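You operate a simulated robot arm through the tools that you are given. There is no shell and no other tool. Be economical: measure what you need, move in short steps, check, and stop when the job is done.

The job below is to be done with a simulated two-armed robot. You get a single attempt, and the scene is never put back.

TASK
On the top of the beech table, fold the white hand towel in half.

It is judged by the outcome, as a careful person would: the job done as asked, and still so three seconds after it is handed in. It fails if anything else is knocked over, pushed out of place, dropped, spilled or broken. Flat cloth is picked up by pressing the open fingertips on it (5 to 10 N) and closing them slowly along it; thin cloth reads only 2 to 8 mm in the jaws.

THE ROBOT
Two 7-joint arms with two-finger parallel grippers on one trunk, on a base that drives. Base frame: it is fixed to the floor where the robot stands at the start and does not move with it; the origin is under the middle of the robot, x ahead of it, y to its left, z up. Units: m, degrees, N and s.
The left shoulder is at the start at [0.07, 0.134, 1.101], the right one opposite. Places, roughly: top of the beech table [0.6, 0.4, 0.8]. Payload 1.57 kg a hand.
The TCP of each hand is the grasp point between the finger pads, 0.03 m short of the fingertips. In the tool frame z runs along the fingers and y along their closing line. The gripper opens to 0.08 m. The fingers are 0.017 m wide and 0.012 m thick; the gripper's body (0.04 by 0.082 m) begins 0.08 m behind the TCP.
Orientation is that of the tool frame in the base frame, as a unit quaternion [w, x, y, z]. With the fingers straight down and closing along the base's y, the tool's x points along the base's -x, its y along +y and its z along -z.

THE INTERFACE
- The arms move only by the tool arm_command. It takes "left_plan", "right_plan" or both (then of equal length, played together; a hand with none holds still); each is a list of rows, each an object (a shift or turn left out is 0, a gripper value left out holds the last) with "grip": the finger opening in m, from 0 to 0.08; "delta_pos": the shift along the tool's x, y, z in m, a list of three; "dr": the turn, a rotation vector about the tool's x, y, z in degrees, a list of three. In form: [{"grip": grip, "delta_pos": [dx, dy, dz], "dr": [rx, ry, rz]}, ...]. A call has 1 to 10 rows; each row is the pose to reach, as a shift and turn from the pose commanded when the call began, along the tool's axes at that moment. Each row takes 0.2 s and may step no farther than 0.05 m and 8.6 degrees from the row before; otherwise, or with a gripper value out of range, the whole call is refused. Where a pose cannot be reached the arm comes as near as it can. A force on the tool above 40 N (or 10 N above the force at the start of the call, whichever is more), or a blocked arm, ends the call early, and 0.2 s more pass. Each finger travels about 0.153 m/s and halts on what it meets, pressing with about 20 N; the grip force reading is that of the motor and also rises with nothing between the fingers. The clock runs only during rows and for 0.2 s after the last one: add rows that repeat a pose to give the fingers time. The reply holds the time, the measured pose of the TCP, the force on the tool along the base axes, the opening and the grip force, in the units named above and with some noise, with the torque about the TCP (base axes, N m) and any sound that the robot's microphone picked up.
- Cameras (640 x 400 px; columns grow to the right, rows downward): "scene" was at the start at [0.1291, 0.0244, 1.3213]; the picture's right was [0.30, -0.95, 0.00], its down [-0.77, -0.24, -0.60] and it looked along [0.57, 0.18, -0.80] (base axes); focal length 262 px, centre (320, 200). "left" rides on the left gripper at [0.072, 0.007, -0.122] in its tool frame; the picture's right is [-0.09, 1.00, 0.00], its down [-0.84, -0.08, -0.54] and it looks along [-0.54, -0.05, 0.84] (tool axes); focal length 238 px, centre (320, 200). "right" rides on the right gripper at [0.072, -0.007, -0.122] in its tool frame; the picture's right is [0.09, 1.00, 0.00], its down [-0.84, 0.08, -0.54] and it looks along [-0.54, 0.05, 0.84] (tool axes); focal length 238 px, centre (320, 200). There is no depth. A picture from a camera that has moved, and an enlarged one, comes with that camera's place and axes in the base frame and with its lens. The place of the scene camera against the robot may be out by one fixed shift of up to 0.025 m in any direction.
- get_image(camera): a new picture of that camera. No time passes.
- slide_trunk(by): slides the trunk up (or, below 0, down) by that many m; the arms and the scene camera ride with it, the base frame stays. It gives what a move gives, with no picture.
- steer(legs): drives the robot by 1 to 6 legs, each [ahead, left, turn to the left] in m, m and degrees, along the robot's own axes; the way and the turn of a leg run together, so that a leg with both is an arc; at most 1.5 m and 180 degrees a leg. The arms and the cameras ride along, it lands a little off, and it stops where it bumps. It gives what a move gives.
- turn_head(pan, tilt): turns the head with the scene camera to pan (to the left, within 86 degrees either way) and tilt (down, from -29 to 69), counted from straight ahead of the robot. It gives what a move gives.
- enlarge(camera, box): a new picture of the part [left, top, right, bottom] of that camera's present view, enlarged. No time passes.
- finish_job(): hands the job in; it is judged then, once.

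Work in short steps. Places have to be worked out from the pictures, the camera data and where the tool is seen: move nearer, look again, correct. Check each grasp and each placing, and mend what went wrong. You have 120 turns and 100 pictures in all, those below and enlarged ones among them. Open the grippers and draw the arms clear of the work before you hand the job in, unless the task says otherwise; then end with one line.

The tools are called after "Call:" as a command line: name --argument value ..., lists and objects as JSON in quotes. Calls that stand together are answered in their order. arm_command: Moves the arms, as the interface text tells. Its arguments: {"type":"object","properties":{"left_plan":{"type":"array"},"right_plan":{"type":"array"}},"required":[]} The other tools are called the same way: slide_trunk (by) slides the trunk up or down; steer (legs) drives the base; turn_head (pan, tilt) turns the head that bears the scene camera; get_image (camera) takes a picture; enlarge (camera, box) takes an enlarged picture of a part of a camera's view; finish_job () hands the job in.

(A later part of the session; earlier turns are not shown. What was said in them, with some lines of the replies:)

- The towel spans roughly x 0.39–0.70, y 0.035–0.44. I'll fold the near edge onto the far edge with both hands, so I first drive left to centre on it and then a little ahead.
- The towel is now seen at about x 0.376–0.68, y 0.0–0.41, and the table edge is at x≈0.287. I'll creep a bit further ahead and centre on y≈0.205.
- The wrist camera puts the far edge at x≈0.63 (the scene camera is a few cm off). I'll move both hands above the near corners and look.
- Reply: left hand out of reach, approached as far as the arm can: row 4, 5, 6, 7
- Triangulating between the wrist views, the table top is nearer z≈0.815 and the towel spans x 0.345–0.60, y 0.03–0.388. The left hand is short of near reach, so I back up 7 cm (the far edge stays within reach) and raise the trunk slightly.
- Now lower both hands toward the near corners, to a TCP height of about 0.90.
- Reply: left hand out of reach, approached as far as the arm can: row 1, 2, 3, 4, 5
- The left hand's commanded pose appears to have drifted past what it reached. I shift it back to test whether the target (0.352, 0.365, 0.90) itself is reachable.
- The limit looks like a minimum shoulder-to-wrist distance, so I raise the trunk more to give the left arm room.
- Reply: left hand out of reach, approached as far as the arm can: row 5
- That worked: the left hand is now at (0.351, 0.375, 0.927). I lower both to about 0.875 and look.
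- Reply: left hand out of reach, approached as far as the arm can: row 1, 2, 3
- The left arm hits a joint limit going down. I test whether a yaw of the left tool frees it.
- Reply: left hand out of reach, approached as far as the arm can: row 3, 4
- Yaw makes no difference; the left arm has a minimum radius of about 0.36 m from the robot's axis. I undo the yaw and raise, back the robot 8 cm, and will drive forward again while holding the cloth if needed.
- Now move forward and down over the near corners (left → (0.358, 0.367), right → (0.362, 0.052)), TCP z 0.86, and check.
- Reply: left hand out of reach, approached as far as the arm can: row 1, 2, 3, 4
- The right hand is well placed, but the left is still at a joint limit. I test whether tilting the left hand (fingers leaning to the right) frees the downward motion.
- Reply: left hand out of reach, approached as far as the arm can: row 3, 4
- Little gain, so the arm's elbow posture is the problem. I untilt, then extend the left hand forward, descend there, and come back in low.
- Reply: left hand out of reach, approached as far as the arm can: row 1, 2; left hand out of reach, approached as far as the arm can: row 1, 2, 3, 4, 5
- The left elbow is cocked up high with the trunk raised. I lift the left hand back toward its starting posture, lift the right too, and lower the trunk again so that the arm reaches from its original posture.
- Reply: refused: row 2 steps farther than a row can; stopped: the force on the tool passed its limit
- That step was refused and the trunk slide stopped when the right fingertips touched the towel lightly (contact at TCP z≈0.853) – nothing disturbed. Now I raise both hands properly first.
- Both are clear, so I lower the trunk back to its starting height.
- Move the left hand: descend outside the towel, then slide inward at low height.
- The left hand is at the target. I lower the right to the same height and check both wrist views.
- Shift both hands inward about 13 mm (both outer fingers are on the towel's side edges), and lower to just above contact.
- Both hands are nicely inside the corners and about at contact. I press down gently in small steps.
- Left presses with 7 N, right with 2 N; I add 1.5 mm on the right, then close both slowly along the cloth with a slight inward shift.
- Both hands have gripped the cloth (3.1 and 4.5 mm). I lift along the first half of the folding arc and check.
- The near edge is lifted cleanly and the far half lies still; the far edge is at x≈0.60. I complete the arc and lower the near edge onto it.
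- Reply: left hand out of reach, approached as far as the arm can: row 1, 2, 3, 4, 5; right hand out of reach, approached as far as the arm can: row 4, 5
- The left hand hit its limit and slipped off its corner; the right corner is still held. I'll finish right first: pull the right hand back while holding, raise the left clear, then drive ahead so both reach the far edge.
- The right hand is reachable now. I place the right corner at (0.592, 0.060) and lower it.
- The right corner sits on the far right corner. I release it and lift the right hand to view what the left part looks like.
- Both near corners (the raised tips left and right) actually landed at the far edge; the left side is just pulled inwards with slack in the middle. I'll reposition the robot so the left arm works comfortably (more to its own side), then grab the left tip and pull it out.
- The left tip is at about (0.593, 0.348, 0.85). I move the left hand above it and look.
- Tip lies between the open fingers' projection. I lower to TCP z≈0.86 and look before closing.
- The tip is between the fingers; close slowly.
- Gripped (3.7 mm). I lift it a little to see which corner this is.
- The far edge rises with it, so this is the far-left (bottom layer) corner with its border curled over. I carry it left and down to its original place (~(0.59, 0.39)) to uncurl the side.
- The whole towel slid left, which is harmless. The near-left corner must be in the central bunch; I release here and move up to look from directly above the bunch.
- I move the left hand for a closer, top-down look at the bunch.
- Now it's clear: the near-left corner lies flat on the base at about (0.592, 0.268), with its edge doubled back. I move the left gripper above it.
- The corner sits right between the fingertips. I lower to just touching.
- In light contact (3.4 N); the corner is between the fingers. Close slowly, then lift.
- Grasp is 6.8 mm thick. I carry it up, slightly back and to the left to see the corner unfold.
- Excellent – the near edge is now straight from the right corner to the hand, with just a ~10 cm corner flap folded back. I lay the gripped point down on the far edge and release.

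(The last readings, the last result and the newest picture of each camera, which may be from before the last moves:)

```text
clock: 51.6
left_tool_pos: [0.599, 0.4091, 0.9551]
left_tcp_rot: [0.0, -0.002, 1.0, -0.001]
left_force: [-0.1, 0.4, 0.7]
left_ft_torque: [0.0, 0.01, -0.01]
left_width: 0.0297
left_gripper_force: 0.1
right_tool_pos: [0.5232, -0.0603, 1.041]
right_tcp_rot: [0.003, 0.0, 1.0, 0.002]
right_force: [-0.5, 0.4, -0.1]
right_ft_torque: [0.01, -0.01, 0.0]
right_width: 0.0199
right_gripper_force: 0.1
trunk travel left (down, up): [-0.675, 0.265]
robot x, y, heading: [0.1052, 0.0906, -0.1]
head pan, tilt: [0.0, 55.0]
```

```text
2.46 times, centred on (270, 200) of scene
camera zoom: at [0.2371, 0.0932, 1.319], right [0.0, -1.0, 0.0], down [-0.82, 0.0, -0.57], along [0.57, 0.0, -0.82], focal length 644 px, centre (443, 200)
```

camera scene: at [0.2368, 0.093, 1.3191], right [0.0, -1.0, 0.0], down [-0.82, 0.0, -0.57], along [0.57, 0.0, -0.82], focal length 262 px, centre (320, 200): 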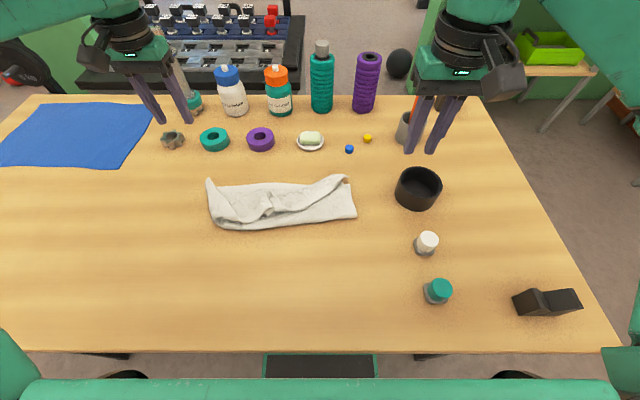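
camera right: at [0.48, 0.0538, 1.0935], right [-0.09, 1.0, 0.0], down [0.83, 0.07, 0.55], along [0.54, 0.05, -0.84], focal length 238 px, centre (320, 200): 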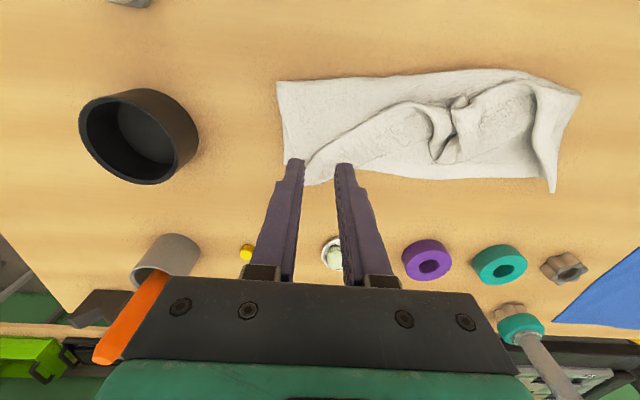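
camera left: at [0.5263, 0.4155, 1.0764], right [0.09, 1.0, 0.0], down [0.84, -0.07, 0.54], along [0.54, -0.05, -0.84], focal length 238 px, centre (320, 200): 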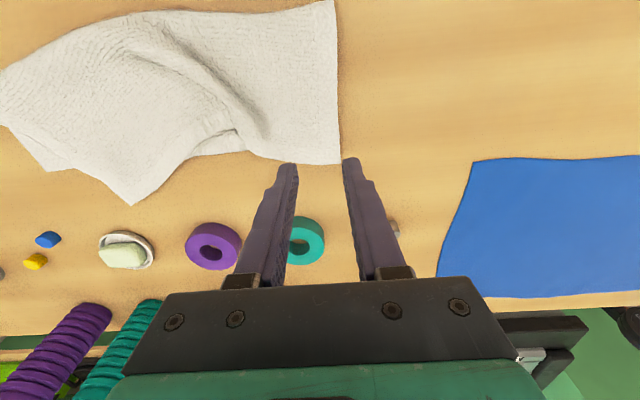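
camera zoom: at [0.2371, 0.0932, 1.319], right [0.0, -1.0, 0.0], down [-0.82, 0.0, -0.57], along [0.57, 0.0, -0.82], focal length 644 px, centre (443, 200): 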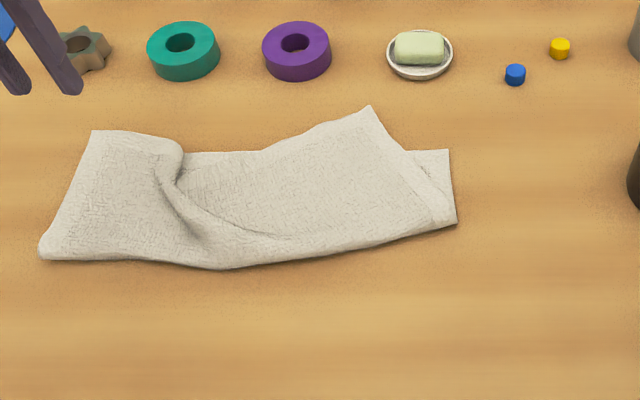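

Very good: the left half is now properly folded; the near-right corner is offset to about (0.67, 0.16) and should be at the base corner (0.613, 0.09). I shift the robot left so the right arm can take it.

Call:
arm_command --left_plan '[{"delta_pos": [0.03, 0.0, -0.03]}, {"delta_pos": [0.06, 0.0, -0.06]}]' --right_plan '[{"grip": 0.03}, {"grip": 0.03}]'

Call:
steer --legs '[[0, 0.16, 0]]'

Call:
get_image --camera "right"

```text
clock: 52.2
left_tool_pos: [0.5375, 0.4074, 1.0166]
left_tcp_rot: [0.002, -0.001, 1.0, 0.0]
left_force: [-0.2, -0.1, -0.2]
left_ft_torque: [0.0, -0.01, 0.01]
left_width: 0.0297
left_gripper_force: 0.0
right_tool_pos: [0.5218, -0.0611, 1.0413]
right_tcp_rot: [0.003, 0.0, 1.0, 0.002]
right_force: [0.0, 0.3, 0.5]
right_ft_torque: [0.01, -0.02, 0.03]
right_width: 0.0299
right_gripper_force: 0.0
trunk travel left (down, up): [-0.675, 0.265]
robot x, y, heading: [0.1071, 0.089, 0.2]
head pan, tilt: [0.0, 55.0]
```

```text
clock: 53.6
left_tool_pos: [0.5388, 0.5655, 1.0159]
left_tcp_rot: [0.001, -0.002, 1.0, 0.001]
left_force: [0.1, -0.8, -0.3]
left_ft_torque: [0.01, 0.01, -0.03]
left_width: 0.0301
left_gripper_force: 0.0
right_tool_pos: [0.5232, 0.0975, 1.0409]
right_tcp_rot: [0.002, 0.0, 1.0, 0.002]
right_force: [-0.1, -0.7, 0.4]
right_ft_torque: [0.0, -0.02, -0.04]
right_width: 0.03
right_gripper_force: 0.0
trunk travel left (down, up): [-0.675, 0.265]
robot x, y, heading: [0.1072, 0.2462, 0.1]
head pan, tilt: [0.0, 55.0]
```

```text
39 pictures are left
camera right: at [0.45, 0.0905, 1.1617], right [-0.09, 1.0, 0.01], down [0.83, 0.07, 0.55], along [0.54, 0.06, -0.84], focal length 238 px, centre (320, 200)
```

right: 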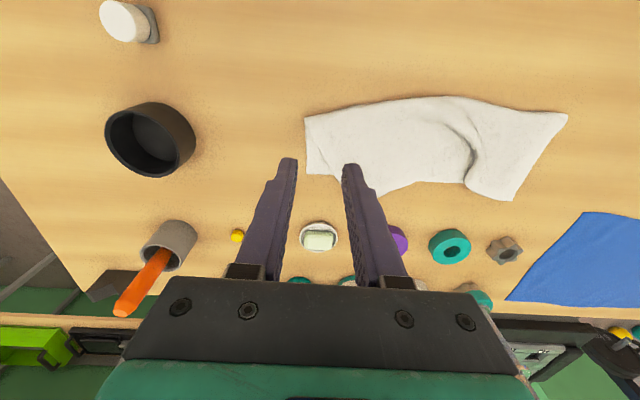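

Move the right hand above the near-right corner.

Call:
arm_command --right_plan '[{"delta_pos": [-0.03, 0.016, 0.02]}, {"delta_pos": [-0.06, 0.032, 0.045]}, {"delta_pos": [-0.09, 0.048, 0.07]}, {"delta_pos": [-0.12, 0.063, 0.1]}]'

Call:
get_image --camera "right"

```text
clock: 54.6
left_tool_pos: [0.5401, 0.5669, 1.0138]
left_tcp_rot: [0.001, -0.002, 1.0, -0.001]
left_force: [-0.8, -0.3, 0.5]
left_ft_torque: [-0.01, 0.01, 0.0]
left_width: 0.0302
left_gripper_force: 0.1
right_tool_pos: [0.6429, 0.1629, 0.9409]
right_tcp_rot: [0.001, 0.0, 1.0, 0.002]
right_force: [0.2, 0.1, -1.0]
right_ft_torque: [0.0, 0.04, -0.02]
right_width: 0.03
right_gripper_force: 0.0
trunk travel left (down, up): [-0.675, 0.265]
robot x, y, heading: [0.1068, 0.2498, 0.2]
head pan, tilt: [0.0, 55.0]
```

```text
38 pictures are left
camera right: at [0.5705, 0.1564, 1.0623], right [-0.09, 1.0, 0.0], down [0.84, 0.08, 0.54], along [0.54, 0.05, -0.84], focal length 238 px, centre (320, 200)
```

right: 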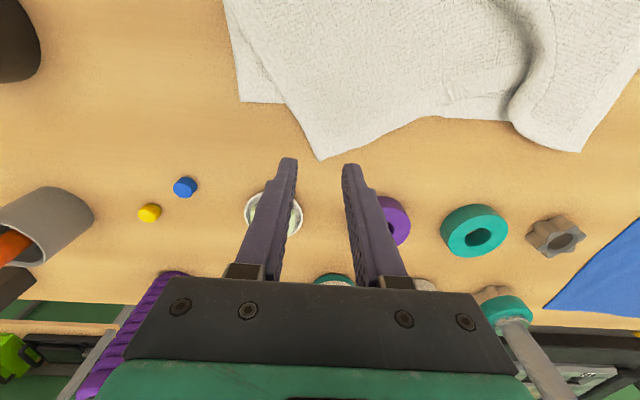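

The corner tip is at (0.671, 0.166). I lower the right gripper onto it.

Call:
arm_command --right_plan '[{"grip": 0.026, "delta_pos": [-0.01, 0.002, 0.03]}, {"delta_pos": [-0.015, 0.003, 0.06]}, {"delta_pos": [-0.015, 0.003, 0.08]}]'

Call:
get_image --camera "right"

```text
clock: 55.4
left_tool_pos: [0.5389, 0.5653, 1.0161]
left_tcp_rot: [0.0, -0.001, 1.0, 0.001]
left_force: [-0.3, 0.6, 0.6]
left_ft_torque: [-0.01, 0.0, 0.01]
left_width: 0.0299
left_gripper_force: 0.1
right_tool_pos: [0.6568, 0.1635, 0.8623]
right_tcp_rot: [0.003, 0.0, 1.0, 0.002]
right_force: [-0.2, -0.3, -0.1]
right_ft_torque: [0.0, -0.02, 0.02]
right_width: 0.0259
right_gripper_force: 0.0
trunk travel left (down, up): [-0.675, 0.265]
robot x, y, heading: [0.109, 0.2489, 0.3]
head pan, tilt: [0.0, 55.0]
```

```text
37 pictures are left
camera right: at [0.5845, 0.1569, 0.9833], right [-0.09, 1.0, 0.0], down [0.83, 0.07, 0.55], along [0.54, 0.05, -0.84], focal length 238 px, centre (320, 200)
```

right: 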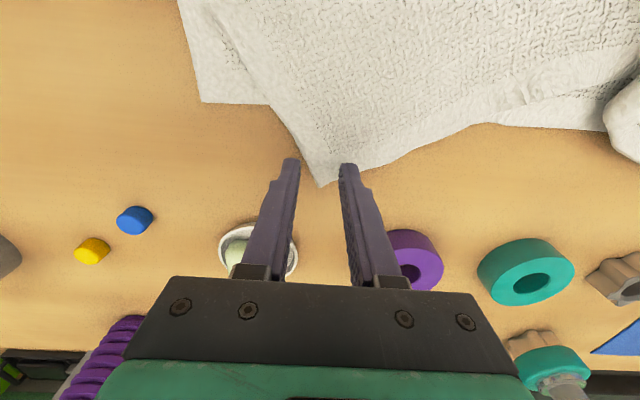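

Well placed; shift 5 mm nearer, and press.

Call:
arm_command --right_plan '[{"delta_pos": [0.006, 0, 0.004]}, {"delta_pos": [0.006, 0, 0.0085]}, {"delta_pos": [0.006, 0, 0.0095]}]'

```text
clock: 56.2
left_tool_pos: [0.538, 0.5669, 1.0157]
left_tcp_rot: [0.001, -0.001, 1.0, -0.001]
left_force: [-0.6, 0.8, 0.1]
left_ft_torque: [0.0, 0.02, -0.02]
left_width: 0.03
left_gripper_force: 0.1
right_tool_pos: [0.6513, 0.1635, 0.8538]
right_tcp_rot: [0.004, 0.0, 1.0, 0.004]
right_force: [1.0, -2.6, 9.9]
right_ft_torque: [-0.05, -0.01, -0.01]
right_width: 0.0253
right_gripper_force: 0.1
trunk travel left (down, up): [-0.675, 0.265]
robot x, y, heading: [0.1088, 0.2502, 0.3]
head pan, tilt: [0.0, 55.0]
```

Pressing with 10 N; close slowly and lift slightly.

Call:
arm_command --right_plan '[{"grip": 0.02}, {"grip": 0.015}, {"grip": 0.01}, {"grip": 0.005}, {"grip": 0.0}, {"grip": 0.0}, {"grip": 0.0, "delta_pos": [0, 0, -0.02]}, {"grip": 0.0, "delta_pos": [0.005, -0.005, -0.04]}]'

Call:
get_image --camera "right"

```text
clock: 58.0
left_tool_pos: [0.538, 0.5659, 1.0159]
left_tcp_rot: [0.002, -0.001, 1.0, -0.001]
left_force: [0.0, 0.6, -0.4]
left_ft_torque: [0.0, 0.01, 0.01]
left_width: 0.0303
left_gripper_force: 0.0
right_tool_pos: [0.6483, 0.1582, 0.8917]
right_tcp_rot: [0.002, 0.0, 1.0, 0.002]
right_force: [0.0, -0.2, -0.2]
right_ft_torque: [0.03, -0.02, 0.03]
right_width: 0.0025
right_gripper_force: 20.4
trunk travel left (down, up): [-0.675, 0.265]
robot x, y, heading: [0.1073, 0.2457, 0.1]
head pan, tilt: [0.0, 55.0]
```

```text
36 pictures are left
camera right: at [0.5748, 0.1525, 1.0132], right [-0.09, 1.0, 0.0], down [0.83, 0.07, 0.55], along [0.54, 0.05, -0.84], focal length 238 px, centre (320, 200)
```

right: 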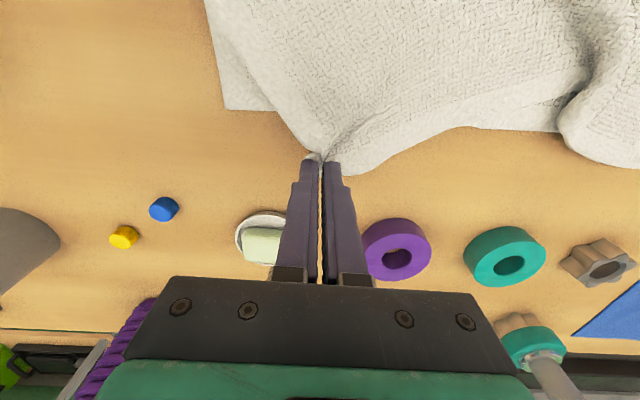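

Gripped (2.5 mm). I carry the corner to the base's right far corner and lower it.

Call:
arm_command --right_plan '[{"delta_pos": [0.015, -0.025, -0.005]}, {"delta_pos": [0.03, -0.045, -0.005]}, {"delta_pos": [0.042, -0.062, 0.01]}, {"delta_pos": [0.042, -0.062, 0.03]}]'

Call:
get_image --camera "right"

Call:
enlarge --camera "scene" --box '[190, 130, 450, 290]'

```text
clock: 59.0
left_tool_pos: [0.5379, 0.5657, 1.0144]
left_tcp_rot: [0.001, -0.002, 1.0, 0.0]
left_force: [0.4, -0.5, -0.1]
left_ft_torque: [-0.01, 0.0, 0.0]
left_width: 0.03
left_gripper_force: 0.1
right_tool_pos: [0.6074, 0.0986, 0.8603]
right_tcp_rot: [0.002, 0.001, 1.0, 0.003]
right_force: [0.3, -0.2, 0.7]
right_ft_torque: [0.0, 0.01, 0.01]
right_width: 0.0025
right_gripper_force: 20.1
trunk travel left (down, up): [-0.675, 0.265]
robot x, y, heading: [0.1099, 0.2481, 0.3]
head pan, tilt: [0.0, 55.0]
```

```text
35 pictures are left
camera right: at [0.5341, 0.0916, 0.9825], right [-0.09, 1.0, 0.0], down [0.84, 0.08, 0.55], along [0.54, 0.05, -0.84], focal length 238 px, centre (320, 200)
```

right: 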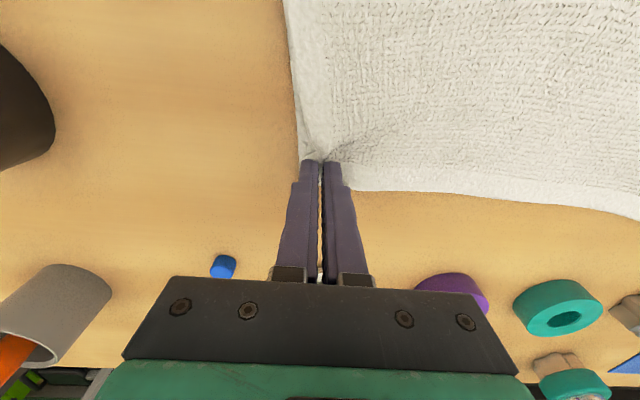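

```text
2.46 times, centred on (320, 210) of scene
camera zoom: at [0.2374, 0.2516, 1.319], right [0.0, -1.0, 0.0], down [-0.82, 0.0, -0.57], along [0.57, 0.0, -0.82], focal length 644 px, centre (320, 175)
```

zoom: 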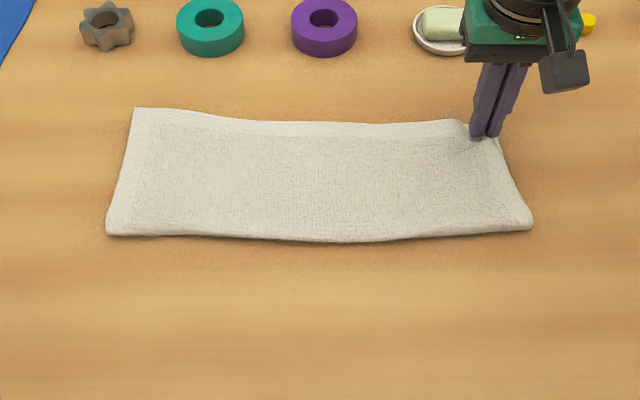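

Beautiful: the towel is folded flat. I release and withdraw the right hand.

Call:
arm_command --right_plan '[{"delta_pos": [0, 0, 0.003]}, {"grip": 0.01, "delta_pos": [0, 0, 0.003]}, {"grip": 0.02, "delta_pos": [0, 0, 0.003]}, {"grip": 0.024, "delta_pos": [0, 0, 0.003]}, {"grip": 0.024, "delta_pos": [0, 0, -0.02]}, {"grip": 0.024, "delta_pos": [0, 0, -0.06]}, {"grip": 0.03, "delta_pos": [0, -0.02, -0.1]}, {"grip": 0.03, "delta_pos": [0.0, -0.04, -0.14]}]'

Call:
get_image --camera "right"

Call:
enlarge --camera "scene" --box '[190, 130, 450, 290]'

```text
clock: 60.8
left_tool_pos: [0.5387, 0.5648, 1.0152]
left_tcp_rot: [0.001, -0.001, 1.0, 0.0]
left_force: [0.3, 0.3, -0.3]
left_ft_torque: [0.0, -0.04, 0.03]
left_width: 0.03
left_gripper_force: 0.1
right_tool_pos: [0.6046, 0.0583, 1.0026]
right_tcp_rot: [0.001, -0.001, 1.0, 0.002]
right_force: [-0.2, -0.4, 0.7]
right_ft_torque: [-0.02, -0.01, -0.01]
right_width: 0.0301
right_gripper_force: 0.1
trunk travel left (down, up): [-0.675, 0.265]
robot x, y, heading: [0.1106, 0.2498, 0.2]
head pan, tilt: [0.0, 55.0]
```

```text
33 pictures are left
camera right: at [0.5321, 0.0513, 1.124], right [-0.09, 1.0, 0.01], down [0.83, 0.08, 0.55], along [0.54, 0.06, -0.84], focal length 238 px, centre (320, 200)
```

right: 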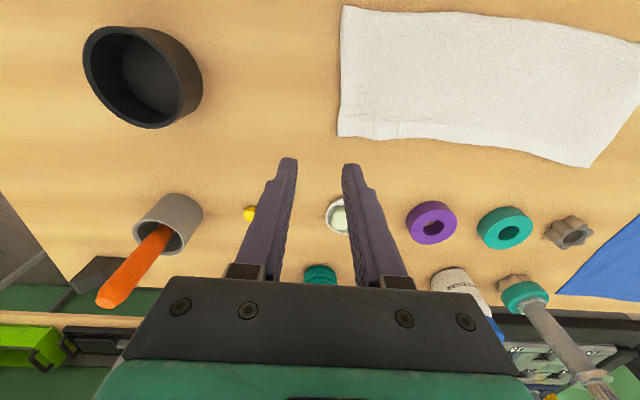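

```text
2.46 times, centred on (320, 210) of scene
camera zoom: at [0.2363, 0.2511, 1.319], right [0.0, -1.0, 0.0], down [-0.82, 0.0, -0.57], along [0.57, 0.0, -0.82], focal length 644 px, centre (320, 175)
```

zoom: 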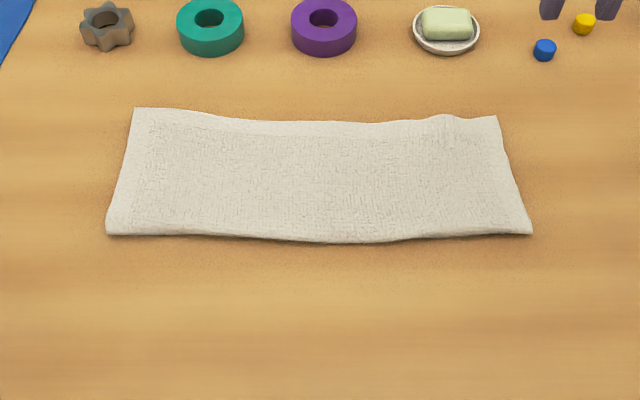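

The towel is neatly folded in half. I open the grippers, raise both hands, and back away clear.

Call:
arm_command --left_plan '[{"grip": 0.08, "delta_pos": [0, 0, -0.03]}, {"delta_pos": [0, 0, -0.05]}]' --right_plan '[{"grip": 0.08, "delta_pos": [0, 0, -0.04]}, {"delta_pos": [0, 0, -0.06]}]'

Call:
steer --legs '[[-0.25, 0, 0]]'

Call:
get_image --camera "scene"

```text
clock: 61.4
left_tool_pos: [0.5383, 0.5657, 1.0655]
left_tcp_rot: [0.0, -0.002, 1.0, -0.001]
left_force: [-0.1, 1.0, 0.4]
left_ft_torque: [0.0, 0.02, 0.03]
left_width: 0.0801
left_gripper_force: 0.1
right_tool_pos: [0.6056, 0.0568, 1.0626]
right_tcp_rot: [0.003, 0.0, 1.0, 0.002]
right_force: [-0.5, -0.5, 0.0]
right_ft_torque: [0.01, 0.04, -0.02]
right_width: 0.0801
right_gripper_force: 0.0
trunk travel left (down, up): [-0.675, 0.265]
robot x, y, heading: [0.1096, 0.2506, 0.3]
head pan, tilt: [0.0, 55.0]
```

```text
clock: 63.2
left_tool_pos: [0.2857, 0.5653, 1.0648]
left_tcp_rot: [-0.001, -0.003, 1.0, -0.001]
left_force: [-0.3, -0.2, -0.2]
left_ft_torque: [0.01, 0.0, 0.01]
left_width: 0.08
left_gripper_force: 0.1
right_tool_pos: [0.3522, 0.0585, 1.0616]
right_tcp_rot: [0.002, -0.001, 1.0, 0.003]
right_force: [1.0, -0.2, 0.4]
right_ft_torque: [0.03, -0.01, -0.06]
right_width: 0.0799
right_gripper_force: 0.1
trunk travel left (down, up): [-0.675, 0.265]
robot x, y, heading: [-0.1487, 0.2461, 0.4]
head pan, tilt: [0.0, 55.0]
```

```text
31 pictures are left
camera scene: at [-0.0154, 0.2506, 1.3189], right [0.01, -1.0, 0.0], down [-0.82, 0.0, -0.57], along [0.57, 0.0, -0.82], focal length 262 px, centre (320, 200)
```

scene: 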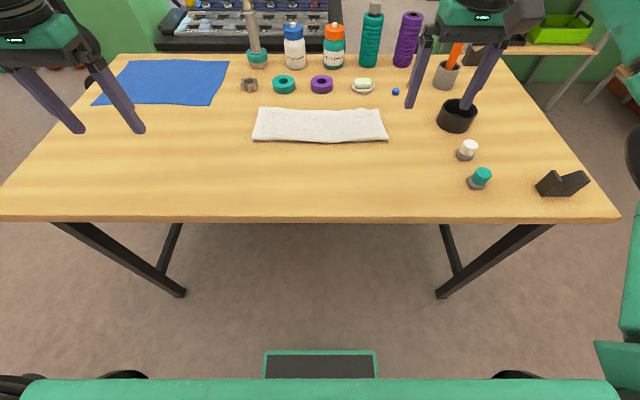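

The towel lies folded in half, everything else is in place, and the arms are clear; I hand the job in.

Call:
finish_job

```text
The job is handed in.
```

The white hand towel is folded in half and lies flat on top of the beech table, a few centimetres from where it started, and nothing else on the table was moved.
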